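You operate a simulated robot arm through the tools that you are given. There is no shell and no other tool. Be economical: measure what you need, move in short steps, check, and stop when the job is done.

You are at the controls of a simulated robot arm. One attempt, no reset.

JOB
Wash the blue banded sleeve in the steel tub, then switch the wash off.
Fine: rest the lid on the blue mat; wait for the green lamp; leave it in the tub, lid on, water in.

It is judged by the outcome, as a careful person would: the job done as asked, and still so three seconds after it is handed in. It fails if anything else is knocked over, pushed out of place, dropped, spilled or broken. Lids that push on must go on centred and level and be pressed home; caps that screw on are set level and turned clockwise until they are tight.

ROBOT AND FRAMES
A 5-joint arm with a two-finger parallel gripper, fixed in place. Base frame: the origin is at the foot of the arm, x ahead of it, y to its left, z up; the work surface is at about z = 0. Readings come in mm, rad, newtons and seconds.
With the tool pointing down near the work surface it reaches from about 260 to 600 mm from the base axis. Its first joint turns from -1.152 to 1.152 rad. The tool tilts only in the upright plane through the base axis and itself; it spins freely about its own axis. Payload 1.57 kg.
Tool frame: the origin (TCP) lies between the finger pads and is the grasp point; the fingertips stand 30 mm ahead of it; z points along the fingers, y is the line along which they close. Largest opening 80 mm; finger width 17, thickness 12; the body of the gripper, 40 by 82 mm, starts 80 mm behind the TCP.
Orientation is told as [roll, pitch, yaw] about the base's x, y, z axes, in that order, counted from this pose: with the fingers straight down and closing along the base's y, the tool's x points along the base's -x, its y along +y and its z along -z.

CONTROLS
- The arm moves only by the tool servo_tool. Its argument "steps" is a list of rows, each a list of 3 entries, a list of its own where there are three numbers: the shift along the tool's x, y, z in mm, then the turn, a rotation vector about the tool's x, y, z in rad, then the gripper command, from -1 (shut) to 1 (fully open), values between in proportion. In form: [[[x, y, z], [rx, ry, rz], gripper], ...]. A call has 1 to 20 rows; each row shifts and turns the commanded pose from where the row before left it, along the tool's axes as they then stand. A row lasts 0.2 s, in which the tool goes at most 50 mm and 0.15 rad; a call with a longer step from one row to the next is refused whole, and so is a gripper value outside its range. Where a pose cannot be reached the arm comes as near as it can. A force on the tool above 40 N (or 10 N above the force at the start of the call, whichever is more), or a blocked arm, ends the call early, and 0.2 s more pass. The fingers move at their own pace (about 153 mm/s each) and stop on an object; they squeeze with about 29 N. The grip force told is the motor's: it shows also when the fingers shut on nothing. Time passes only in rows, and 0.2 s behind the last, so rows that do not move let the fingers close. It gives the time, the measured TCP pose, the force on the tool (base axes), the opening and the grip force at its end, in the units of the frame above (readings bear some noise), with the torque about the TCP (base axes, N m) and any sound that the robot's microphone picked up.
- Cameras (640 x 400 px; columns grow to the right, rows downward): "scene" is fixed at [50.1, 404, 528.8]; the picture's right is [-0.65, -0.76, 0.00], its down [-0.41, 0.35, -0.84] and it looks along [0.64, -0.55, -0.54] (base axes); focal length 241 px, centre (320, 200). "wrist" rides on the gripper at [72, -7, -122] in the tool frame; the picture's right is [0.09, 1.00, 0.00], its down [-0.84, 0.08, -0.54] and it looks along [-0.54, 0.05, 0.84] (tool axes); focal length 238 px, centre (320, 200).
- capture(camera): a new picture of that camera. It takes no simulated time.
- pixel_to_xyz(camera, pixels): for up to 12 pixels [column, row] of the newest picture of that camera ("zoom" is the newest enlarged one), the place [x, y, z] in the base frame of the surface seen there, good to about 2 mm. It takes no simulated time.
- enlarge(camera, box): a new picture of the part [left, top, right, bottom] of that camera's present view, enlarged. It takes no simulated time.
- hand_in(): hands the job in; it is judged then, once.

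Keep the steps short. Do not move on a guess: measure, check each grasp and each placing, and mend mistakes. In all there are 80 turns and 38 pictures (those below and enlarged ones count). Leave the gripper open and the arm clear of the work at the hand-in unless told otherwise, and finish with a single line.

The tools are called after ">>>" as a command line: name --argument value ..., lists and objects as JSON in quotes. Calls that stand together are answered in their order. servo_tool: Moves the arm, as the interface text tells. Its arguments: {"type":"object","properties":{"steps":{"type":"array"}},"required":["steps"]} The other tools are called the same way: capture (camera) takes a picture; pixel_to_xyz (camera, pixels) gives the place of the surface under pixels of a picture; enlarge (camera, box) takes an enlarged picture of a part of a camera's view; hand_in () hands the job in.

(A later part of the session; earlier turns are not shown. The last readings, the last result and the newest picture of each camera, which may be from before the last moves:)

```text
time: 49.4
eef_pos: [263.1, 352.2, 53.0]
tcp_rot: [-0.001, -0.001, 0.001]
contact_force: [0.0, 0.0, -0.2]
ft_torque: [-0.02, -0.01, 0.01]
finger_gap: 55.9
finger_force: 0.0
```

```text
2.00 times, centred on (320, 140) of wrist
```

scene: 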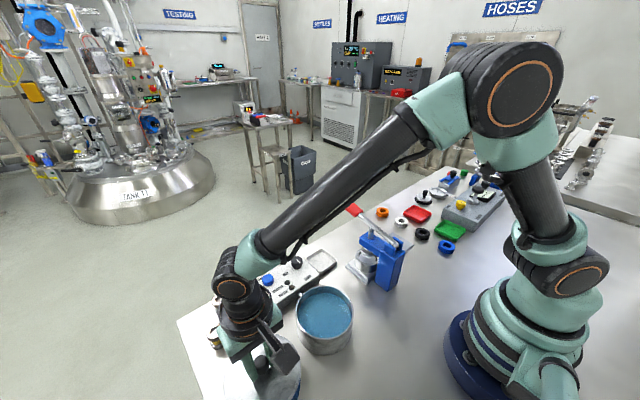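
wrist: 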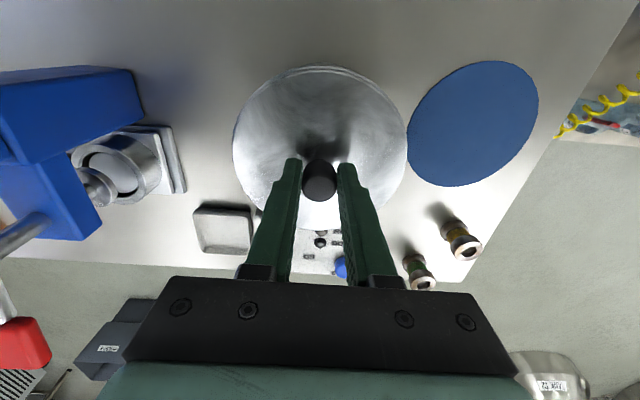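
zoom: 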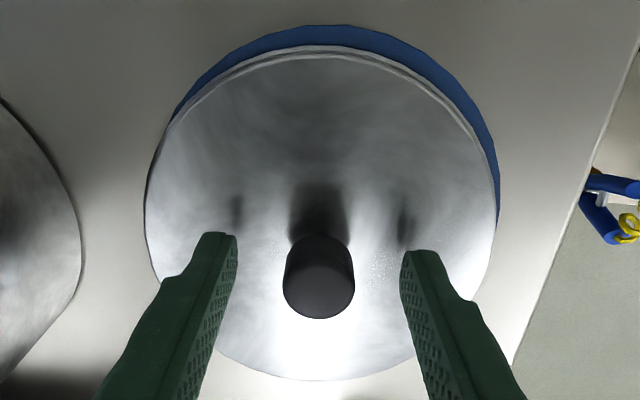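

The knob is now centred between the fingers (row 290 vs 288 expected). I grip, lift, and carry it toward the tub; then correct by averaged readings to (269.2,199.1).

>>> servo_tool --steps '[[[0, 0, 1.5], [0, 0, 0], 0], [[0, 0, 0], [0, 0, 0], -0.3], [[0, 0, 0], [0, 0, 0], -1], [[0, 0, 0], [0, 0, 0], -1], [[0, 0, -3], [0, 0, 0], -1], [[0, 0, -27], [0, 0, 0], -1], [[0, 0, -45], [0, 0, 0], -1], [[0, 0, -25], [0, 0, 0], -1], [[-1.6, -38.3, 0], [0, 0, 0], -1], [[-1.6, -38.3, 0], [0, 0, 0], -1], [[-1.6, -38.3, 0], [0, 0, 0], -1], [[-1.6, -38.3, 0], [0, 0, 0], -1], [[0, 0, 25], [0, 0, 0], -1], [[0, 0, 0], [0, 0, 0], -1], [[0, 0, 0], [0, 0, 0], -1]]'

>>> servo_tool --steps '[[[0, 0, 0], [0, 0, 0], -1]]'

>>> servo_tool --steps '[[[0, 0, 0], [0, 0, 0], -1]]'

```text
time: 52.6
eef_pos: [273.0, 200.3, 123.9]
tcp_rot: [-0.001, -0.001, 0.002]
contact_force: [0.4, 0.3, -2.2]
ft_torque: [-0.03, -0.01, -0.03]
finger_gap: 22.8
finger_force: 29.1
```

```text
time: 53.0
eef_pos: [271.1, 200.7, 124.8]
tcp_rot: [0.001, 0.0, 0.002]
contact_force: [0.4, 0.4, -1.2]
ft_torque: [-0.01, -0.04, 0.04]
finger_gap: 23.1
finger_force: 29.1
```

```text
time: 53.4
eef_pos: [271.6, 200.6, 124.0]
tcp_rot: [-0.001, 0.0, 0.001]
contact_force: [-0.6, 0.0, -2.0]
ft_torque: [-0.01, 0.02, -0.01]
finger_gap: 22.9
finger_force: 29.1
```

The average is (271.9,200.5). I correct by (−2.7,−1.4) and lower to z≈117.5, still above rim contact.

>>> servo_tool --steps '[[[2.7, -1.4, 0], [0, 0, 0], -1], [[0, 0, 3], [0, 0, 0], -1], [[0, 0, 3], [0, 0, 0], -1], [[0, 0, 0], [0, 0, 0], -1]]'

>>> servo_tool --steps '[[[0, 0, 0], [0, 0, 0], -1]]'

>>> enlarge --camera "scene" --box '[280, 275, 370, 365]'

>>> pixel_to_xyz --camera "zoom" --pixels '[[210, 150], [430, 150], [320, 240], [260, 220], [380, 220]]'

```text
time: 54.4
eef_pos: [267.0, 197.6, 119.7]
tcp_rot: [0.0, 0.001, 0.002]
contact_force: [-0.1, 0.0, -0.9]
ft_torque: [0.04, -0.02, 0.01]
finger_gap: 23.2
finger_force: 29.1
```

```text
time: 54.8
eef_pos: [266.5, 197.3, 119.6]
tcp_rot: [0.002, 0.0, 0.002]
contact_force: [0.5, 0.2, -1.1]
ft_torque: [0.01, 0.0, -0.03]
finger_gap: 22.9
finger_force: 29.3
```

```text
4.44 times, centred on (325, 320) of scene
```

zoom: 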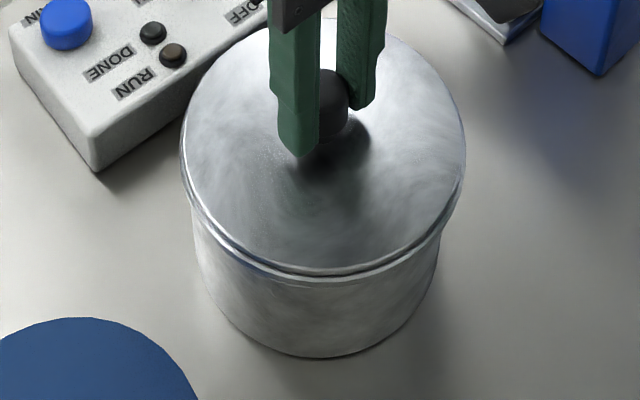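

```text
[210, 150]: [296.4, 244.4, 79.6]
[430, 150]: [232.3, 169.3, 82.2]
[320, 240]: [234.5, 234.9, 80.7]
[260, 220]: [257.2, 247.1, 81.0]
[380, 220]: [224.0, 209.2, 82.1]
```

The readings give (266.8,197.5), so the arm strays on each move; I correct by (+2.4,+1.6).

>>> servo_tool --steps '[[[-2.4, 1.6, 0], [0, 0, 0], -1], [[0, 0, 0], [0, 0, 0], -1]]'

>>> servo_tool --steps '[[[0, 0, 0], [0, 0, 0], -1]]'

>>> servo_tool --steps '[[[0, 0, 0], [0, 0, 0], -1]]'

```text
time: 55.4
eef_pos: [269.6, 199.9, 119.9]
tcp_rot: [-0.001, 0.001, 0.001]
contact_force: [-0.1, 0.1, -1.4]
ft_torque: [0.02, 0.01, 0.03]
finger_gap: 22.8
finger_force: 28.6
```

```text
time: 55.8
eef_pos: [269.7, 199.9, 119.4]
tcp_rot: [0.0, 0.0, 0.0]
contact_force: [0.9, -0.4, -0.6]
ft_torque: [-0.01, 0.03, -0.01]
finger_gap: 23.1
finger_force: 29.0
```

```text
time: 56.2
eef_pos: [270.3, 199.7, 118.7]
tcp_rot: [0.001, 0.0, 0.001]
contact_force: [0.1, 0.2, -1.7]
ft_torque: [-0.01, 0.0, 0.0]
finger_gap: 22.8
finger_force: 29.1
```

Now (269.9,199.8), within 0.7 mm of target. I lower gently, 1 mm at a time.

>>> servo_tool --steps '[[[0.5, -0.5, 1], [0, 0, 0], -1], [[0, 0, 1], [0, 0, 0], -1], [[0, 0, 1], [0, 0, 0], -1], [[0, 0, 1], [0, 0, 0], -1], [[0, 0, 0], [0, 0, 0], -1]]'

>>> servo_tool --steps '[[[0, 0, 0], [0, 0, 0], -1]]'

```text
time: 57.4
eef_pos: [269.8, 199.1, 116.7]
tcp_rot: [-0.001, 0.0, 0.0]
contact_force: [-0.2, -0.3, -1.0]
ft_torque: [0.02, 0.03, 0.02]
finger_gap: 23.2
finger_force: 29.3
```

```text
time: 57.8
eef_pos: [268.7, 199.2, 116.0]
tcp_rot: [0.001, -0.001, 0.002]
contact_force: [-0.4, 0.1, -2.2]
ft_torque: [-0.02, -0.01, 0.03]
finger_gap: 22.9
finger_force: 28.3
```

The position is (269.2,199.2), right on target, with no contact yet. I continue down.

>>> servo_tool --steps '[[[0, 0, 1], [0, 0, 0], -1], [[0, 0, 1], [0, 0, 0], -1], [[0, 0, 1], [0, 0, 0], -1], [[0, 0, 1], [0, 0, 0], -1], [[0, 0, 0], [0, 0, 0], -1]]'

```text
time: 59.0
eef_pos: [269.8, 198.9, 111.5]
tcp_rot: [-0.001, 0.001, 0.002]
contact_force: [-0.1, 0.0, -1.7]
ft_torque: [0.02, 0.01, 0.0]
finger_gap: 23.0
finger_force: 28.6
```

It passed 113 freely: the lid is going on properly. Continuing.

>>> servo_tool --steps '[[[0, 0, 1], [0, 0, 0], -1], [[0, 0, 1], [0, 0, 0], -1], [[0, 0, 1], [0, 0, 0], -1], [[0, 0, 0], [0, 0, 0], -1]]'

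```text
time: 60.0
eef_pos: [269.8, 198.6, 108.5]
tcp_rot: [0.002, -0.002, -0.001]
contact_force: [3.9, -5.0, 13.5]
ft_torque: [-0.1, 0.16, 0.03]
finger_gap: 23.2
finger_force: 28.9
```

It seats at z≈108.5 with 13 N. I press a little more.

>>> servo_tool --steps '[[[0, 0, 0.7], [0, 0, 0], -1], [[0, 0, 0.7], [0, 0, 0], -1], [[0, 0, 0], [0, 0, 0], -1]]'

>>> capture --camera "wrist"

>>> pixel_to_xyz --camera "wrist" --pixels '[[250, 130], [390, 130], [320, 80], [280, 90], [360, 90], [260, 160], [380, 160], [320, 120], [270, 190], [375, 190]]'

```text
time: 60.7
eef_pos: [270.2, 199.0, 108.0]
tcp_rot: [0.002, -0.005, -0.002]
contact_force: [0.2, -1.1, 3.0]
ft_torque: [-0.08, -0.02, -0.03]
finger_gap: 23.3
finger_force: 28.5
stopped in row 3: the force on the tool passed its limit at 41 N (the readings are from after the stop); the commanded pose is now the measured one
```

```text
8 pictures are left
```

wrist: 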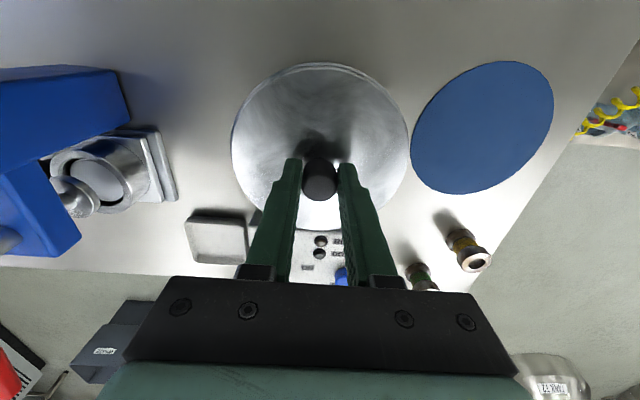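

```text
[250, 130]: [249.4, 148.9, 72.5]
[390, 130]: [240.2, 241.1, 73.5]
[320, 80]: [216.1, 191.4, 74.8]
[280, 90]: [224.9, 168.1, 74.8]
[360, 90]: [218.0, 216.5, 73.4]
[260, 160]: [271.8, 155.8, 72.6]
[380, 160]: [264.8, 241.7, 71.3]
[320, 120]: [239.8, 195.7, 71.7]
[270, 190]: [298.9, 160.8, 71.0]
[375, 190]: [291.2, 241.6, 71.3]
```

It stopped at 41 N at z=108 with the lid level; this matches the original seat. I release, rise, and check from above.

>>> servo_tool --steps '[[[0, 0, 0], [0, 0, 0], -0.2], [[0, 0, 0], [0, 0, 0], 0.4], [[0, 0, 0], [0, 0, 0], 0.4], [[0, 0, -10], [0, 0, 0], 0.4], [[0, 0, -45], [0, 0, 0], 0.4], [[0, 0, -45], [0, 0, 0], 0.4], [[0, 0, 0], [0, 0, 0], 0.4]]'

>>> enlarge --camera "scene" --box '[250, 240, 370, 360]'

>>> pixel_to_xyz --camera "zoom" --pixels '[[280, 200], [480, 200], [380, 290], [330, 270], [440, 280], [380, 120], [330, 140], [440, 130], [375, 197], [205, 107], [205, 125]]'

```text
time: 62.3
eef_pos: [272.1, 195.9, 209.1]
tcp_rot: [0.002, -0.002, -0.003]
contact_force: [0.1, 0.0, -0.2]
ft_torque: [-0.03, 0.0, -0.02]
finger_gap: 55.8
finger_force: 0.0
```

```text
3.33 times, centred on (310, 300) of scene
```

zoom: 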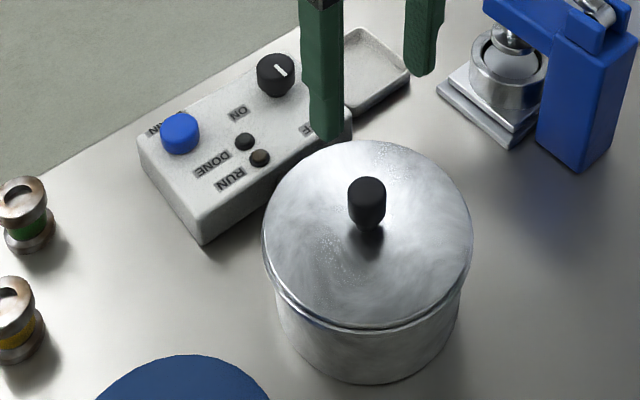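

```text
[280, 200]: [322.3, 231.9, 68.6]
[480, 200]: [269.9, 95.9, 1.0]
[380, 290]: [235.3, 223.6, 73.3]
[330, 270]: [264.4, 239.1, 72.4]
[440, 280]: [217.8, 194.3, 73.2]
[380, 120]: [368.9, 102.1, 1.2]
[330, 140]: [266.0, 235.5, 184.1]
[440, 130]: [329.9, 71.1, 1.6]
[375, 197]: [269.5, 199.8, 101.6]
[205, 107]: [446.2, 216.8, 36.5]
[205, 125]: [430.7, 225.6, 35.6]
```

The near side reads z≈73 while the far reads 68.6; originally it read 69.7. I sample more points to judge tilt.

>>> pixel_to_xyz --camera "zoom" --pixels '[[370, 155], [420, 165], [400, 150], [300, 180], [290, 220], [300, 260], [455, 200], [460, 240], [400, 310], [340, 300], [380, 250], [420, 220]]'

```text
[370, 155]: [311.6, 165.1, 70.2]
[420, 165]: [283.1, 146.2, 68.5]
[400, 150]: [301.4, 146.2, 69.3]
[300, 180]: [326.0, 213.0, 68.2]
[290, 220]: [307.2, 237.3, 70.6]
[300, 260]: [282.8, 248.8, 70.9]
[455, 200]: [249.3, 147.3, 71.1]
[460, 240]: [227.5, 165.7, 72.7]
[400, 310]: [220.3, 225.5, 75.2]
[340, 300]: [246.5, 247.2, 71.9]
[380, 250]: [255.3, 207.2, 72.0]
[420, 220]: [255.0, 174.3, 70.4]
```

The lid is still tilted: the near side (toward (−x,+y)) is about 5 mm high. I'll press it home there with closed fingertips at about (226,216), moving first above it.

>>> servo_tool --steps '[[[23, 10, 0], [0, 0, 0], -1], [[23, 10, 0], [0, 0, 0], -1], [[0, 0, 40], [0, 0, 0], -1], [[0, 0, 40], [0, 0, 0], -1], [[0, 0, 0], [0, 0, 0], -1]]'

>>> servo_tool --steps '[[[0, 0, 0], [0, 0, 0], -1]]'

```text
time: 63.5
eef_pos: [226.4, 216.3, 129.9]
tcp_rot: [0.001, -0.003, -0.001]
contact_force: [-0.2, 0.5, 0.3]
ft_torque: [0.03, -0.01, -0.02]
finger_gap: 0.2
finger_force: 21.6
```

```text
time: 63.9
eef_pos: [226.7, 216.5, 129.8]
tcp_rot: [0.002, -0.001, -0.002]
contact_force: [-0.5, 0.2, 0.3]
ft_torque: [0.02, 0.0, 0.03]
finger_gap: 0.1
finger_force: 20.8
```

On position. I press down in small steps.

>>> servo_tool --steps '[[[0, 0, 12], [0, 0, 0], -1], [[0, 0, 8], [0, 0, 0], -1], [[0, 0, 2], [0, 0, 0], -1], [[0, 0, 1], [0, 0, 0], -1], [[0, 0, 1], [0, 0, 0], -1], [[0, 0, 1], [0, 0, 0], -1], [[0, 0, 1], [0, 0, 0], -1], [[0, 0, 1], [0, 0, 0], -1], [[0, 0, 1], [0, 0, 0], -1], [[0, 0, 1], [0, 0, 0], -1], [[0, 0, 0], [0, 0, 0], -1]]'

```text
time: 66.1
eef_pos: [223.9, 219.8, 101.3]
tcp_rot: [0.002, -0.001, -0.001]
contact_force: [-0.9, -3.7, 11.1]
ft_torque: [-0.17, 0.14, 0.03]
finger_gap: 0.1
finger_force: 21.4
stopped in row 10: the force on the tool passed its limit at 46 N (the readings are from after the stop); the commanded pose is now the measured one
```

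>>> servo_tool --steps '[[[0, 0, 0.8], [0, 0, 0], -1], [[0, 0, 0.8], [0, 0, 0], -1], [[0, 0, 0.8], [0, 0, 0], -1], [[0, 0, 0.8], [0, 0, 0], -1], [[0, 0, 0], [0, 0, 0], -1]]'

```text
time: 66.6
eef_pos: [224.7, 218.7, 102.7]
tcp_rot: [0.001, -0.003, -0.002]
contact_force: [-1.8, -3.3, 11.1]
ft_torque: [-0.13, 0.13, 0.03]
finger_gap: 0.0
finger_force: 21.6
stopped in row 2: the force on the tool passed its limit at 44 N (the readings are from after the stop); the commanded pose is now the measured one
```

It resists at tip z≈72. I rise and look closely.

>>> servo_tool --steps '[[[0, 0, -20], [0, 0, 0], -1], [[0, 0, -45], [0, 0, 0], -1], [[0, 0, -45], [0, 0, 0], -1], [[0, -20, -30], [0, 0, 0], -1], [[0, 0, 0], [0, 0, 0], -1]]'

>>> enlarge --camera "scene" --box '[285, 280, 365, 360]'

>>> pixel_to_xyz --camera "zoom" --pixels '[[310, 60], [400, 60], [210, 100], [190, 140], [240, 170], [300, 240], [360, 240], [420, 200], [450, 130], [260, 230], [310, 270], [310, 310]]'

```text
time: 67.8
eef_pos: [223.7, 197.7, 236.5]
tcp_rot: [0.001, -0.002, -0.002]
contact_force: [0.2, -0.7, -0.4]
ft_torque: [-0.01, 0.0, 0.02]
finger_gap: 0.0
finger_force: 21.5
```

```text
5.00 times, centred on (325, 320) of scene
```

zoom: 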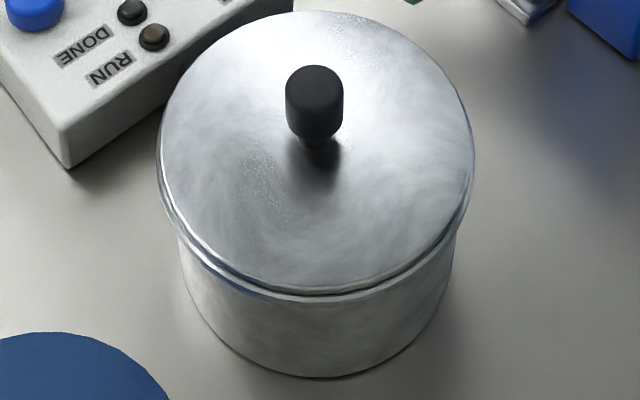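

```text
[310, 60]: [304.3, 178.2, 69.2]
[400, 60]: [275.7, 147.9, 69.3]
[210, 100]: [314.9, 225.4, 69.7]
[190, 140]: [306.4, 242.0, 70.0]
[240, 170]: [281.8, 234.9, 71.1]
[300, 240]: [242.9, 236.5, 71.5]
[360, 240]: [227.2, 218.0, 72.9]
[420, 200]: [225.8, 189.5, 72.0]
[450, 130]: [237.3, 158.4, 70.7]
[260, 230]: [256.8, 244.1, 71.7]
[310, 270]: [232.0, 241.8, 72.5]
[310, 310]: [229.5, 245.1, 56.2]
```

The tilt has shrunk (near ≈72.5, far ≈69.3) but some remains. I press again right over the rim at about (221,226).

>>> servo_tool --steps '[[[2, 14, 30], [0, 0, 0], -1], [[0, 14, 40], [0, 0, 0], -1], [[0, 0, 40], [0, 0, 0], -1], [[0, 0, 15], [0, 0, 0], -1], [[0, 0, 0], [0, 0, 0], -1]]'

>>> servo_tool --steps '[[[0, 0, 0], [0, 0, 0], -1]]'

```text
time: 69.0
eef_pos: [222.8, 225.9, 118.1]
tcp_rot: [0.003, -0.003, -0.001]
contact_force: [0.6, 0.4, 0.0]
ft_torque: [0.0, 0.02, 0.0]
finger_gap: 0.0
finger_force: 21.7
```

```text
time: 69.4
eef_pos: [223.2, 227.0, 117.9]
tcp_rot: [0.003, -0.002, -0.003]
contact_force: [-0.7, 0.3, -0.4]
ft_torque: [0.03, -0.02, -0.01]
finger_gap: 0.1
finger_force: 21.7
```

>>> servo_tool --steps '[[[0, 0, 11], [0, 0, 0], -1], [[0, 0, 2], [0, 0, 0], -1], [[0, 0, 2], [0, 0, 0], -1], [[0, 0, 2], [0, 0, 0], -1], [[0, 0, 2], [0, 0, 0], -1], [[0, 0, 2], [0, 0, 0], -1]]'

>>> servo_tool --steps '[[[0, 0, 2], [0, 0, 0], -1], [[0, 0, 2], [0, 0, 0], -1]]'

```text
time: 70.6
eef_pos: [223.3, 227.4, 101.0]
tcp_rot: [0.001, -0.002, 0.002]
contact_force: [-1.3, -3.8, 13.0]
ft_torque: [-0.22, 0.16, 0.01]
finger_gap: 0.4
finger_force: 21.2
stopped in row 5: the force on the tool passed its limit at 50 N (the readings are from after the stop); the commanded pose is now the measured one
```

```text
time: 71.0
eef_pos: [223.0, 228.8, 100.6]
tcp_rot: [0.002, 0.0, 0.0]
contact_force: [0.1, -3.7, 13.4]
ft_torque: [-0.21, 0.12, 0.02]
finger_gap: 0.2
finger_force: 21.6
stopped in row 2: the force on the tool passed its limit at 48 N (the readings are from after the stop); the commanded pose is now the measured one
```

The tips are at z≈70.7 now. I compare by pressing the opposite side at about (317,170) the same way, which also seats it evenly.

>>> servo_tool --steps '[[[0, 0, -25], [0, 0, 0], -1], [[0, 0, -35], [0, 0, 0], -1], [[-32, -19, 0], [0, 0, 0], -1], [[-32, -19, 0], [0, 0, 0], -1], [[-30, -19, 0], [0, 0, 0], -1], [[0, 0, 30], [0, 0, 0], -1], [[0, 0, 15], [0, 0, 0], -1], [[0, 0, 0], [0, 0, 0], -1]]'

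>>> servo_tool --steps '[[[0, 0, 8], [0, 0, 0], -1], [[0, 0, 2], [0, 0, 0], -1], [[0, 0, 2], [0, 0, 0], -1], [[0, 0, 2], [0, 0, 0], -1], [[0, 0, 2], [0, 0, 0], -1], [[0, 0, 2], [0, 0, 0], -1]]'

```text
time: 72.8
eef_pos: [316.7, 169.1, 114.8]
tcp_rot: [0.001, -0.001, 0.0]
contact_force: [-0.4, 0.7, -0.8]
ft_torque: [-0.02, -0.02, 0.03]
finger_gap: 0.0
finger_force: 21.7
```

```text
time: 74.2
eef_pos: [316.4, 169.6, 96.7]
tcp_rot: [0.002, -0.002, 0.0]
contact_force: [0.7, 1.1, 0.8]
ft_torque: [-0.02, 0.01, 0.02]
finger_gap: 0.2
finger_force: 21.3
```

>>> servo_tool --steps '[[[0, 0, 1], [0, 0, 0], -1], [[0, 0, 1], [0, 0, 0], -1], [[0, 0, 1], [0, 0, 0], -1], [[0, 0, 1], [0, 0, 0], -1], [[0, 0, 0], [0, 0, 0], -1]]'

```text
time: 74.8
eef_pos: [316.8, 169.9, 98.2]
tcp_rot: [0.0, -0.001, -0.002]
contact_force: [-3.5, -1.7, 9.9]
ft_torque: [0.02, 0.18, 0.07]
finger_gap: 0.0
finger_force: 21.0
stopped in row 3: the force on the tool passed its limit at 46 N (the readings are from after the stop); the commanded pose is now the measured one
```

The far side contacts at tip z≈68, near ≈70.7, so the near side is still about 2 mm high. I go back and press there again, repeatedly.

>>> servo_tool --steps '[[[0, 0, -25], [0, 0, 0], -1], [[0, 0, -30], [0, 0, 0], -1], [[33, 16, 0], [0, 0, 0], -1], [[33, 16, 0], [0, 0, 0], -1], [[33, 16, 0], [0, 0, 0], -1], [[0, 0, 30], [0, 0, 0], -1], [[0, 0, 13], [0, 0, 0], -1], [[0, 0, 0], [0, 0, 0], -1]]'

>>> servo_tool --steps '[[[0, 0, 6], [0, 0, 0], -1], [[0, 0, 3], [0, 0, 0], -1], [[0, 0, 4], [0, 0, 0], -1], [[0, 0, 4], [0, 0, 0], -1], [[0, 0, 4], [0, 0, 0], -1]]'

>>> servo_tool --steps '[[[0, 0, 4], [0, 0, 0], -1], [[0, 0, 4], [0, 0, 0], -1]]'

>>> servo_tool --steps '[[[0, 0, 4], [0, 0, 0], -1], [[0, 0, 4], [0, 0, 0], -1]]'

```text
time: 76.6
eef_pos: [216.7, 218.8, 110.0]
tcp_rot: [0.0, 0.001, 0.0]
contact_force: [0.5, -0.1, -0.8]
ft_torque: [0.0, 0.01, 0.0]
finger_gap: 0.1
finger_force: 21.0
```

```text
time: 77.3
eef_pos: [216.3, 220.2, 102.6]
tcp_rot: [0.001, 0.001, -0.001]
contact_force: [-1.8, -2.6, 10.2]
ft_torque: [-0.11, 0.09, -0.05]
finger_gap: 0.0
finger_force: 21.0
stopped in row 3: the force on the tool passed its limit at 58 N (the readings are from after the stop); the commanded pose is now the measured one
```

```text
time: 77.6
eef_pos: [216.5, 220.3, 102.9]
tcp_rot: [0.001, 0.0, -0.001]
contact_force: [-1.6, -3.1, 10.4]
ft_torque: [-0.14, 0.09, 0.0]
finger_gap: 0.0
finger_force: 21.5
stopped in row 1: the force on the tool passed its limit at 55 N (the readings are from after the stop); the commanded pose is now the measured one
```

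```text
time: 78.0
eef_pos: [216.5, 220.6, 100.9]
tcp_rot: [-0.001, 0.001, -0.001]
contact_force: [-0.6, -4.5, 11.5]
ft_torque: [-0.18, 0.08, 0.0]
finger_gap: 0.1
finger_force: 21.7
stopped in row 1: the force on the tool passed its limit at 55 N (the readings are from after the stop); the commanded pose is now the measured one
```

The near side stays up. The side forces at both seatings pointed (+x,−y) and the high side is (−x,+y): the lid needs to go slightly to (+x,−y). I go back above the knob to re-grip and nudge it.

>>> servo_tool --steps '[[[0, 0, -25], [0, 0, 0], -1], [[0, 0, -45], [0, 0, 0], -1], [[-27, -11, 0], [0, 0, 0], 0.4], [[-27, -11, 0], [0, 0, 0], 0.4], [[0, 0, 30], [0, 0, 0], 0.4], [[0, 0, 10], [0, 0, 0], 0.4], [[0, 0, 0], [0, 0, 0], 0.4]]'

>>> servo_tool --steps '[[[0, 0, 0], [0, 0, 0], 0.4]]'

```text
time: 79.5
eef_pos: [267.6, 196.1, 131.2]
tcp_rot: [-0.001, 0.0, 0.002]
contact_force: [-0.4, 0.3, 0.6]
ft_torque: [0.0, 0.02, 0.04]
finger_gap: 56.0
finger_force: 0.1
```

```text
time: 80.0
eef_pos: [268.7, 196.5, 131.6]
tcp_rot: [0.001, 0.0, -0.001]
contact_force: [0.0, 0.1, 0.8]
ft_torque: [0.0, -0.01, 0.02]
finger_gap: 56.0
finger_force: 0.1
```

I move to (270,198), lower to z≈107.5 and grip; closing there should pull the lid slightly toward −y.

>>> servo_tool --steps '[[[-1.9, 1.7, 12], [0, 0, 0], 0.4], [[0, 0, 12], [0, 0, 0], 0.4], [[0, 0, 0], [0, 0, 0], 0.4], [[0, 0, 0], [0, 0, 0], 0], [[0, 0, 0], [0, 0, 0], -0.4], [[0, 0, 0], [0, 0, 0], -1], [[0, 0, 0], [0, 0, 0], -1]]'

>>> servo_tool --steps '[[[0, 0, 0], [0, 0, 0], -1]]'

```text
time: 81.5
eef_pos: [271.0, 199.3, 107.0]
tcp_rot: [0.001, 0.0, -0.001]
contact_force: [-0.4, 1.2, 0.7]
ft_torque: [0.04, 0.08, -0.03]
finger_gap: 23.2
finger_force: 28.8
```

```text
time: 82.0
eef_pos: [270.9, 198.1, 109.2]
tcp_rot: [-0.001, 0.001, 0.001]
contact_force: [-0.2, 1.1, 0.7]
ft_torque: [0.05, 0.04, 0.01]
finger_gap: 23.4
finger_force: 29.5
```

Gripped at (271,198.7). I nudge +1.5 in x, −1 in y, tip the lid's near side down by 0.03 rad, and press lightly, watching the forces.

>>> servo_tool --steps '[[[-0.8, -0.5, 0], [0, 0, 0], -1], [[-0.7, -0.5, 0], [0, 0, 0], -1], [[0, 0, 0], [0, -0.015, 0], -1], [[0, 0, 0.5], [0, -0.015, 0], -1], [[0, 0, 0], [0, 0, 0], -1]]'

```text
time: 83.2
eef_pos: [274.0, 198.8, 109.1]
tcp_rot: [0.014, -0.017, 0.002]
contact_force: [-10.2, -7.2, 31.7]
ft_torque: [-0.29, 0.39, -0.02]
finger_gap: 23.0
finger_force: 29.2
```

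The force on the tool now points to −x and −y, so I shift back 1.5 in x and 1 further in −y while keeping light pressure.

>>> servo_tool --steps '[[[0.8, -0.5, 0], [0, 0, 0], -1], [[0.7, -0.5, 0], [0, 0, 0], -1], [[0, 0, 0], [0, 0, 0], -1]]'

```text
time: 84.0
eef_pos: [273.0, 198.3, 108.5]
tcp_rot: [0.016, -0.023, 0.0]
contact_force: [2.4, 2.0, 7.5]
ft_torque: [0.0, -0.64, 0.16]
finger_gap: 22.9
finger_force: 29.0
```

The vertical force dropped to 7.5 N, so something settled. I release, straighten the tool, rise and measure.

>>> servo_tool --steps '[[[0, 0, 0], [0, 0, 0], -0.2], [[0, 0, 0], [0, 0, 0], 0.4], [[0, 0, 0], [0, 0.015, 0], 0.4], [[0, 0, 0], [0, 0.015, 0], 0.4], [[0, 0, -10], [0, 0, 0], 0.4], [[0, 0, -45], [0, 0, 0], 0.4], [[0, 0, -45], [0, 0, 0], 0.4], [[0, 0, 0], [0, 0, 0], 0.4]]'

>>> enlarge --camera "scene" --box '[285, 280, 365, 360]'

>>> pixel_to_xyz --camera "zoom" --pixels '[[310, 60], [400, 60], [210, 100], [190, 140], [240, 170], [300, 240], [360, 240], [420, 200], [450, 130], [260, 230], [310, 270], [314, 85]]'

```text
time: 85.8
eef_pos: [271.0, 196.9, 208.8]
tcp_rot: [-0.001, -0.001, -0.001]
contact_force: [-0.6, -0.8, -0.2]
ft_torque: [0.0, 0.0, 0.01]
finger_gap: 56.1
finger_force: 0.1
```

```text
5.00 times, centred on (325, 320) of scene
```

zoom: 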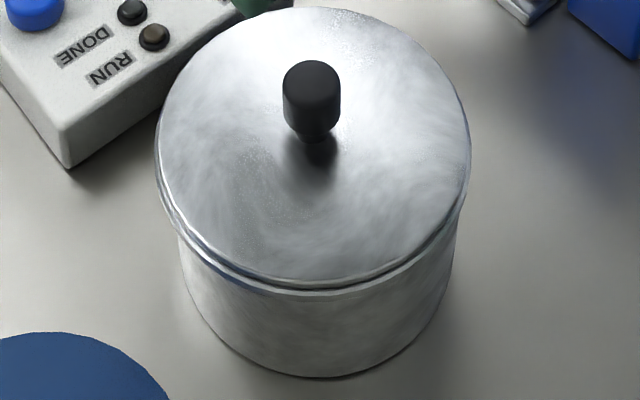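

```text
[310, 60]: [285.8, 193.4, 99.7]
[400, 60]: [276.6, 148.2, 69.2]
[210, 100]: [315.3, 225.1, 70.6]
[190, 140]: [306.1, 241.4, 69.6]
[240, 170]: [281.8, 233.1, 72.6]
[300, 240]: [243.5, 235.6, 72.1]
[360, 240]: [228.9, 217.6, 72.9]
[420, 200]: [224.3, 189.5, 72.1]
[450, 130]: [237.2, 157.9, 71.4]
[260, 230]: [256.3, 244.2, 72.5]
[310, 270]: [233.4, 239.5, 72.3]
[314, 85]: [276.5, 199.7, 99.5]
```

The lid is still roughly 3 mm proud on the near side. I compare with the initial wrist view, so I move to the same pose (269,200.3,227) and take the same enlargement.

>>> servo_tool --steps '[[[1.9, 3.4, -18.4], [0, 0, 0], 1], [[0, 0, 0], [0, 0, 0], 1], [[0, 0, 0], [0, 0, 0], 1]]'

>>> enlarge --camera "wrist" --box '[250, 40, 400, 240]'

>>> pixel_to_xyz --camera "zoom" --pixels '[[306, 172], [306, 178], [306, 40], [306, 245], [230, 140], [390, 140], [230, 180], [390, 180], [306, 100], [307, 296], [241, 352], [306, 210]]'

```text
time: 86.5
eef_pos: [271.0, 201.9, 225.2]
tcp_rot: [0.0, 0.001, 0.001]
contact_force: [-0.6, -0.2, 0.4]
ft_torque: [-0.02, -0.04, 0.0]
finger_gap: 80.1
finger_force: 0.3
```

```text
2.00 times, centred on (325, 140) of wrist
```

zoom: 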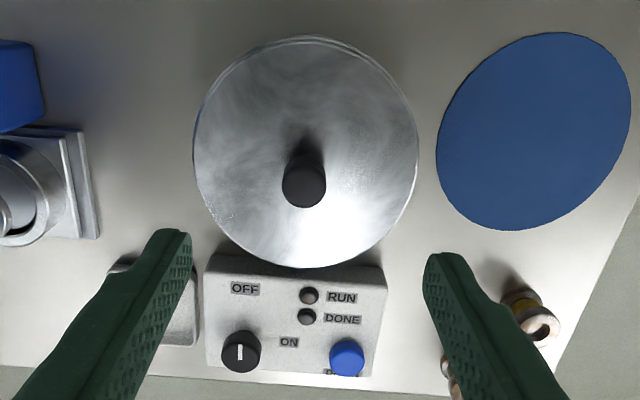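

```text
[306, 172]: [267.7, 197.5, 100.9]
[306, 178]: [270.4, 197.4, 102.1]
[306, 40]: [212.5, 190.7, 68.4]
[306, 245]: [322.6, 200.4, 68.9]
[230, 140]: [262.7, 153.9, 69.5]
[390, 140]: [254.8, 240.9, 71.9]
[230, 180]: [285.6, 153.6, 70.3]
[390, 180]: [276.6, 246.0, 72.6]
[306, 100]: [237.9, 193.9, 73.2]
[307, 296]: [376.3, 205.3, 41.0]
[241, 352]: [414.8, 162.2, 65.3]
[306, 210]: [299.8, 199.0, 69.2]
```

The camera pose matches the first picture exactly (lamps at the same pixels), so this comparison is reliable: the lid is about 4.3 mm too far in +x and 1.6 mm too far in −y. The pose readings drift slowly, while relative commands are precise. I go down and grip the knob by relative moves.

>>> servo_tool --steps '[[[1, -3.6, 40], [0, 0, 0], 0.5], [[0, 0, 40], [0, 0, 0], 0.5], [[0, 0, 25], [0, 0, 0], 0.5], [[0, 0, 13], [0, 0, 0], 0.5], [[0, 0, 0], [0, 0, 0], 0.5], [[0, 0, 0], [0, 0, 0], 0], [[0, 0, 0], [0, 0, 0], -1], [[0, 0, 0], [0, 0, 0], -1], [[0, 0, 0], [0, 0, 0], -1]]'

```text
time: 88.5
eef_pos: [268.4, 197.6, 106.4]
tcp_rot: [0.001, 0.0, 0.001]
contact_force: [0.2, 0.2, -0.4]
ft_torque: [0.1, 0.03, 0.01]
finger_gap: 23.4
finger_force: 28.8
```

Gripped. I lift 9 mm, shift (−4.3,+1.7), and lower slowly by 7.

>>> servo_tool --steps '[[[0, 0, -4], [0, 0, 0], -1], [[0, 0, -5], [0, 0, 0], -1], [[2.2, 0.9, 0], [0, 0, 0], -1], [[2.1, 0.8, 0], [0, 0, 0], -1], [[0, 0, 0], [0, 0, 0], -1], [[0, 0, 2], [0, 0, 0], -1], [[0, 0, 2], [0, 0, 0], -1], [[0, 0, 1], [0, 0, 0], -1], [[0, 0, 1], [0, 0, 0], -1], [[0, 0, 1], [0, 0, 0], -1], [[0, 0, 0], [0, 0, 0], -1]]'

```text
time: 91.0
eef_pos: [266.0, 198.3, 109.6]
tcp_rot: [0.001, 0.0, 0.001]
contact_force: [0.1, 0.2, -1.7]
ft_torque: [-0.04, 0.0, 0.0]
finger_gap: 23.1
finger_force: 29.1
```

No contact at all so far, a good sign. I continue down.

>>> servo_tool --steps '[[[0, 0, 1], [0, 0, 0], -1], [[0, 0, 1], [0, 0, 0], -1], [[0, 0, 1], [0, 0, 0], -1], [[0, 0, 0], [0, 0, 0], -1]]'

```text
time: 92.0
eef_pos: [265.9, 199.5, 106.4]
tcp_rot: [0.0, 0.0, -0.002]
contact_force: [-2.7, -11.5, 32.0]
ft_torque: [-0.31, -0.1, -0.11]
finger_gap: 23.1
finger_force: 29.0
```

Contact at z≈106 with a −y side force. I ease 0.8 mm to −y, release, and rise to the comparison pose.

>>> servo_tool --steps '[[[0, -0.8, 0], [0, 0, 0], -1], [[0, 0, 0], [0, 0, 0], -1]]'

>>> servo_tool --steps '[[[0, 0, 0], [0, 0, 0], -0.2], [[0, 0, 0], [0, 0, 0], 0.4], [[0, 0, 0], [0, 0, 0], 0.4], [[0, 0, -18], [0, 0, 0], 0.4], [[-5.3, 2.7, -50], [0, 0, 0], 1]]'

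```text
time: 92.5
eef_pos: [265.9, 199.8, 107.4]
tcp_rot: [-0.001, -0.003, -0.001]
contact_force: [-8.7, -5.0, 38.0]
ft_torque: [-0.15, -0.12, -0.05]
finger_gap: 23.2
finger_force: 28.8
```

```text
refused: row 5 steps farther than a row can; nothing moved
```

The move was too long for one row; I resend it in shorter steps.

>>> servo_tool --steps '[[[0, 0, 0], [0, 0, 0], -0.2], [[0, 0, 0], [0, 0, 0], 0.4], [[0, 0, 0], [0, 0, 0], 0.4], [[0, 0, -19], [0, 0, 0], 0.4], [[-2.3, 1.7, -40], [0, 0, 0], 0.7], [[-3, 1, -40], [0, 0, 0], 1], [[0, 0, -20], [0, 0, 0], 1], [[0, 0, 0], [0, 0, 0], 1], [[0, 0, 0], [0, 0, 0], 1]]'

>>> enlarge --camera "wrist" --box '[250, 40, 400, 240]'

>>> pixel_to_xyz --camera "zoom" --pixels '[[306, 60], [306, 245], [230, 140], [390, 140], [230, 180], [390, 180], [306, 100], [306, 225], [260, 70], [350, 70], [260, 220], [350, 220]]'

```text
time: 94.5
eef_pos: [271.5, 201.5, 225.6]
tcp_rot: [-0.001, -0.001, -0.002]
contact_force: [-0.3, -0.9, -0.4]
ft_torque: [-0.01, 0.03, 0.01]
finger_gap: 80.0
finger_force: 0.1
```

```text
2.00 times, centred on (325, 140) of wrist
```

zoom: 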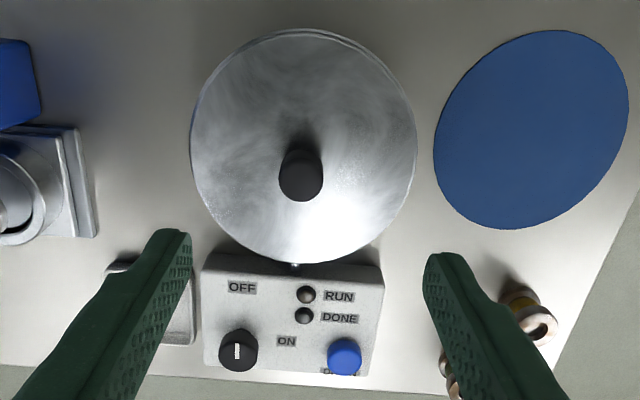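

```text
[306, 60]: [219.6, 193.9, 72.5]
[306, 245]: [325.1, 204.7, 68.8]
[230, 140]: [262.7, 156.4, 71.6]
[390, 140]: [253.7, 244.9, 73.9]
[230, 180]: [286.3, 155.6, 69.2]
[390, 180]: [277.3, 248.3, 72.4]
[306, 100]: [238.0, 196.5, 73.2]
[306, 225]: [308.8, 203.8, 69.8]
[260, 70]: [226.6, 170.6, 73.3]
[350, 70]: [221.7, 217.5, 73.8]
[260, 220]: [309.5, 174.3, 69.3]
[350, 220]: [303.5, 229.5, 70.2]
```

The lid now only needs about (−1.5,+1.2) mm more, toward its high side. I re-grip at the release point, nudge it over, release, then press the high side with closed fingertips.

>>> servo_tool --steps '[[[5.3, -2.7, 0], [0, 0, 0], 0.5], [[0, 0, 40], [0, 0, 0], 0.5], [[0, 0, 40], [0, 0, 0], 0.5], [[0, 0, 27], [0, 0, 0], 0.5], [[0, 0, 12], [0, 0, 0], 0.5], [[0, 0, 0], [0, 0, 0], 0.5], [[0, 0, 0], [0, 0, 0], 0], [[0, 0, 0], [0, 0, 0], -1], [[0, 0, 0], [0, 0, 0], -1], [[0, 0, 0], [0, 0, 0], -1]]'

>>> servo_tool --steps '[[[0, 0, -3], [0, 0, 0], -1], [[0.8, 0.6, 0], [0, 0, 0], -1], [[0.7, 0.6, 0], [0, 0, 0], -1], [[0, 0, 1], [0, 0, 0], -1], [[0, 0, 1], [0, 0, 0], -1], [[0, 0, 1], [0, 0, 0], -1], [[0, 0, 0.5], [0, 0, 0], -1], [[0, 0, 0], [0, 0, 0], -1]]'

>>> servo_tool --steps '[[[0, 0, 0], [0, 0, 0], -0.2], [[0, 0, 0], [0, 0, 0], 0.4], [[0, 0, 0], [0, 0, 0], 0.4], [[0, 0, -20], [0, 0, 0], 0.4], [[0, 0, -30], [0, 0, 0], 0.4], [[22, 13.5, 0], [0, 0, 0], -1], [[22, 13.5, 0], [0, 0, 0], -1], [[0, 0, 30], [0, 0, 0], -1], [[0, 0, 12], [0, 0, 0], -1], [[0, 0, 0], [0, 0, 0], -1]]'

>>> servo_tool --steps '[[[0, 0, 5], [0, 0, 0], -1], [[0, 0, 2], [0, 0, 0], -1], [[0, 0, 2], [0, 0, 0], -1], [[0, 0, 2], [0, 0, 0], -1], [[0, 0, 2], [0, 0, 0], -1], [[0, 0, 2], [0, 0, 0], -1], [[0, 0, 2], [0, 0, 0], -1], [[0, 0, 2], [0, 0, 0], -1], [[0, 0, 2], [0, 0, 0], -1]]'

>>> servo_tool --steps '[[[0, 0, 2], [0, 0, 0], -1], [[0, 0, 2], [0, 0, 0], -1], [[0, 0, 2], [0, 0, 0], -1]]'

```text
time: 96.8
eef_pos: [266.6, 198.3, 104.9]
tcp_rot: [0.0, 0.002, -0.001]
contact_force: [0.7, 1.8, 0.0]
ft_torque: [0.06, 0.01, -0.05]
finger_gap: 23.0
finger_force: 29.0
```

```text
time: 98.5
eef_pos: [264.5, 199.0, 105.1]
tcp_rot: [-0.001, 0.0, 0.0]
contact_force: [-0.1, 0.9, -1.0]
ft_torque: [0.01, 0.04, 0.03]
finger_gap: 23.0
finger_force: 29.0
```

```text
time: 100.8
eef_pos: [221.5, 225.1, 114.4]
tcp_rot: [0.0, 0.0, 0.0]
contact_force: [0.2, 0.0, 0.0]
ft_torque: [-0.03, 0.02, -0.01]
finger_gap: 0.0
finger_force: 21.3
```

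```text
time: 102.5
eef_pos: [220.5, 228.7, 97.2]
tcp_rot: [0.001, 0.0, 0.001]
contact_force: [-0.9, -1.3, 8.4]
ft_torque: [-0.04, 0.07, -0.02]
finger_gap: 0.0
finger_force: 21.4
heard: snap
stopped in row 8: the force on the tool passed its limit at 48 N (the readings are from after the stop); the commanded pose is now the measured one
```

```text
time: 103.0
eef_pos: [219.7, 228.1, 96.6]
tcp_rot: [-0.002, 0.001, 0.002]
contact_force: [-1.6, -2.9, 7.8]
ft_torque: [-0.09, -0.02, 0.02]
finger_gap: 0.2
finger_force: 21.1
stopped in row 2: the force on the tool passed its limit at 51 N (the readings are from after the stop); the commanded pose is now the measured one
```

I heard the snap, and the tips went down to z≈67: the lid is pressed home. Next I rise and move above the black knob at about (415.5,165) and look.

>>> servo_tool --steps '[[[0, 0, -30], [0, 0, 0], -1], [[0, 0, -35], [0, 0, 0], -1], [[-39.1, -12.6, 0], [0, 0, 0], -1], [[-39.1, -12.6, 0], [0, 0, 0], -1], [[-39.1, -12.6, 0], [0, 0, 0], -1], [[-39.1, -12.6, 0], [0, 0, 0], 0.2], [[-39.1, -12.6, 0], [0, 0, 0], 0.2], [[0, 0, 30], [0, 0, 0], 0.2], [[0, 0, 20], [0, 0, 0], 0.2], [[0, 0, 0], [0, 0, 0], 0.2], [[0, 0, 0], [0, 0, 0], 0.2]]'

>>> enlarge --camera "wrist" --box '[220, 60, 420, 260]'

>>> pixel_to_xyz --camera "zoom" --pixels '[[320, 200], [320, 180], [320, 220], [300, 200], [340, 200], [320, 60]]'

```text
time: 105.4
eef_pos: [415.6, 164.6, 112.6]
tcp_rot: [0.001, 0.001, 0.004]
contact_force: [-0.5, -0.2, -1.0]
ft_torque: [-0.03, -0.01, -0.01]
finger_gap: 47.9
finger_force: 0.1
```

```text
2.00 times, centred on (320, 160) of wrist
```

zoom: 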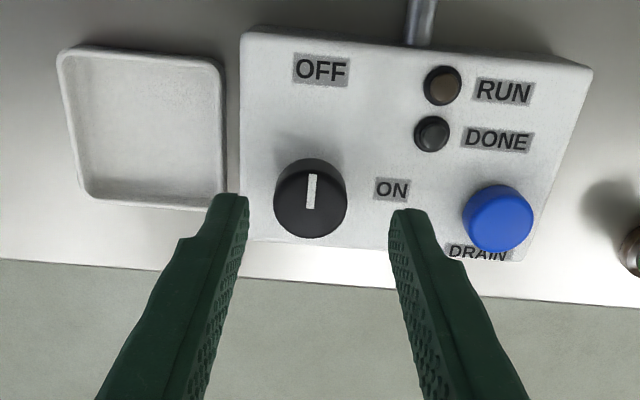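

```text
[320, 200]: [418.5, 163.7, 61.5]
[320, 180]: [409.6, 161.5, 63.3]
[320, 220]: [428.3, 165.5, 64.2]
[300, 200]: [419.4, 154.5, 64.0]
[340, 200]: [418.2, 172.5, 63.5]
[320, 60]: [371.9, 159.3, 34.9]
```

The knob's marker points to OFF; ON is a quarter turn clockwise. The knob is 3.8 mm to −y and 1.3 mm to +x of the TCP; I correct, descend to z≈72, grip it and turn 1.5 rad clockwise.

>>> servo_tool --steps '[[[-1.3, -3.8, 0], [0, 0, 0], 0.2], [[0, 0, 20], [0, 0, 0], 0.2], [[0, 0, 14], [0, 0, 0], 0.2], [[0, 0, 6], [0, 0, 0], 0.2], [[0, 0, 0], [0, 0, 0], 0.2], [[0, 0, 0], [0, 0, 0], -0.3], [[0, 0, 0], [0, 0, 0], -1], [[0, 0, 0], [0, 0, 0], -1], [[0, 0, 0], [0, 0, 0], -1]]'

>>> servo_tool --steps '[[[0, 0, 0], [0, 0, 0.15], -1], [[0, 0, 0], [0, 0, 0.15], -1], [[0, 0, 0], [0, 0, 0.15], -1], [[0, 0, 0], [0, 0, 0.15], -1], [[0, 0, 0], [0, 0, 0.15], -1], [[0, 0, 0], [0, 0, 0.15], -1], [[0, 0, 0], [0, 0, 0.15], -1], [[0, 0, 0], [0, 0, 0.15], -1], [[0, 0, 0], [0, 0, 0.15], -1], [[0, 0, 0], [0, 0, 0.15], -1], [[0, 0, 0], [0, 0, 0], -1]]'

```text
time: 107.4
eef_pos: [416.2, 161.3, 71.9]
tcp_rot: [-0.002, -0.001, 0.004]
contact_force: [1.3, 31.0, -14.8]
ft_torque: [0.56, -0.1, 0.16]
finger_gap: 30.0
finger_force: 38.9
```

```text
time: 108.0
eef_pos: [417.6, 164.0, 70.3]
tcp_rot: [0.001, -0.001, -0.246]
contact_force: [-0.8, 3.0, -0.5]
ft_torque: [0.01, 0.2, 0.01]
finger_gap: 29.7
finger_force: 39.2
stopped in row 2: the force on the tool passed its limit at 46 N (the readings are from after the stop); the commanded pose is now the measured one
```

The grip was slightly off in y; the stop re-centred it (side force now 3 N). I've turned 0.25 rad; I continue.

>>> servo_tool --steps '[[[0, 0, 0], [0, 0, 0.1], -1], [[0, 0, 0], [0, 0, 0.1], -1], [[0, 0, 0], [0, 0, 0.1], -1], [[0, 0, 0], [0, 0, 0.1], -1], [[0, 0, 0], [0, 0, 0.1], -1], [[0, 0, 0], [0, 0, 0.1], -1], [[0, 0, 0], [0, 0, 0.1], -1], [[0, 0, 0], [0, 0, 0.1], -1], [[0, 0, 0], [0, 0, 0.1], -1], [[0, 0, 0], [0, 0, 0.1], -1], [[0, 0, 0], [0, 0, 0.1], -1], [[0, 0, 0], [0, 0, 0.1], -1], [[0, 0, 0], [0, 0, 0.1], -1], [[0, 0, 0], [0, 0, 0], -1]]'

>>> enlarge --camera "scene" --box '[245, 240, 345, 320]'

```text
time: 109.0
eef_pos: [417.4, 166.1, 70.7]
tcp_rot: [0.009, -0.003, -0.657]
contact_force: [1.9, 2.8, -1.9]
ft_torque: [-0.16, 0.37, 0.02]
finger_gap: 29.8
finger_force: 39.0
stopped in row 5: the force on the tool passed its limit at 41 N (the readings are from after the stop); the commanded pose is now the measured one
```

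```text
5.00 times, centred on (295, 280) of scene
```

zoom: 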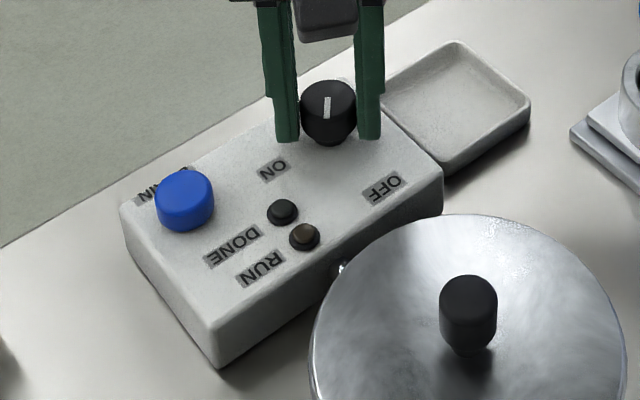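

The knob is turning (marker now halfway). I continue in shorter batches.

>>> servo_tool --steps '[[[0, 0, 0], [0, 0, 0.1], -1], [[0, 0, 0], [0, 0, 0.1], -1], [[0, 0, 0], [0, 0, 0.1], -1], [[0, 0, 0], [0, 0, 0.1], -1]]'

>>> servo_tool --steps '[[[0, 0, 0], [0, 0, 0.1], -1], [[0, 0, 0], [0, 0, 0.1], -1], [[0, 0, 0], [0, 0, 0.1], -1], [[0, 0, 0], [0, 0, 0.1], -1], [[0, 0, 0], [0, 0, 0.1], -1], [[0, 0, 0], [0, 0, 0], -1], [[0, 0, 0], [0, 0, 0], -1], [[0, 0, 0], [0, 0, 0], -1], [[0, 0, 0], [0, 0, 0], -1]]'

```text
time: 110.0
eef_pos: [418.7, 167.2, 71.2]
tcp_rot: [0.016, -0.001, -1.057]
contact_force: [8.8, 17.5, -5.2]
ft_torque: [0.0, 0.55, 0.05]
finger_gap: 29.7
finger_force: 39.0
```

```text
time: 110.5
eef_pos: [419.1, 167.3, 71.3]
tcp_rot: [0.021, 0.0, -1.154]
contact_force: [3.5, 2.7, -1.9]
ft_torque: [-0.24, 0.55, 0.05]
finger_gap: 30.1
finger_force: 39.9
stopped in row 2: the force on the tool passed its limit at 43 N (the readings are from after the stop); the commanded pose is now the measured one
```

Yaw is −1.15; about 0.4 rad remains. I finish the turn and then wait while listening.

>>> servo_tool --steps '[[[0, 0, 0], [0, 0, 0.1], -1], [[0, 0, 0], [0, 0, 0.1], -1], [[0, 0, 0], [0, 0, 0.1], -1], [[0, 0, 0], [0, 0, 0.1], -1]]'

>>> servo_tool --steps '[[[0, 0, 0], [0, 0, 0.1], -1], [[0, 0, 0], [0, 0, 0], -1], [[0, 0, 0], [0, 0, 0], -1], [[0, 0, 0], [0, 0, 0], -1], [[0, 0, 0], [0, 0, 0], -1]]'

>>> servo_tool --steps '[[[0, 0, 0], [0, 0, 0], -1], [[0, 0, 0], [0, 0, 0], -1], [[0, 0, 0], [0, 0, 0], -1], [[0, 0, 0], [0, 0, 0], -1], [[0, 0, 0], [0, 0, 0], -1], [[0, 0, 0], [0, 0, 0], -1], [[0, 0, 0], [0, 0, 0], -1], [[0, 0, 0], [0, 0, 0], -1], [[0, 0, 0], [0, 0, 0], -1], [[0, 0, 0], [0, 0, 0], -1], [[0, 0, 0], [0, 0, 0], -1], [[0, 0, 0], [0, 0, 0], -1]]'

```text
time: 111.5
eef_pos: [421.0, 167.3, 71.7]
tcp_rot: [0.022, 0.007, -1.558]
contact_force: [19.4, 2.2, -13.3]
ft_torque: [0.14, 0.27, 0.12]
finger_gap: 29.6
finger_force: 39.2
```

```text
time: 112.7
eef_pos: [423.0, 169.2, 72.3]
tcp_rot: [0.026, 0.015, -1.654]
contact_force: [24.0, 6.9, -11.4]
ft_torque: [0.2, 0.18, 0.34]
finger_gap: 29.7
finger_force: 38.8
```

```text
time: 115.3
eef_pos: [422.2, 167.6, 72.2]
tcp_rot: [0.025, 0.013, -1.653]
contact_force: [21.6, 8.5, -6.9]
ft_torque: [0.2, 0.24, 0.17]
finger_gap: 29.6
finger_force: 39.0
5 turns are left
```

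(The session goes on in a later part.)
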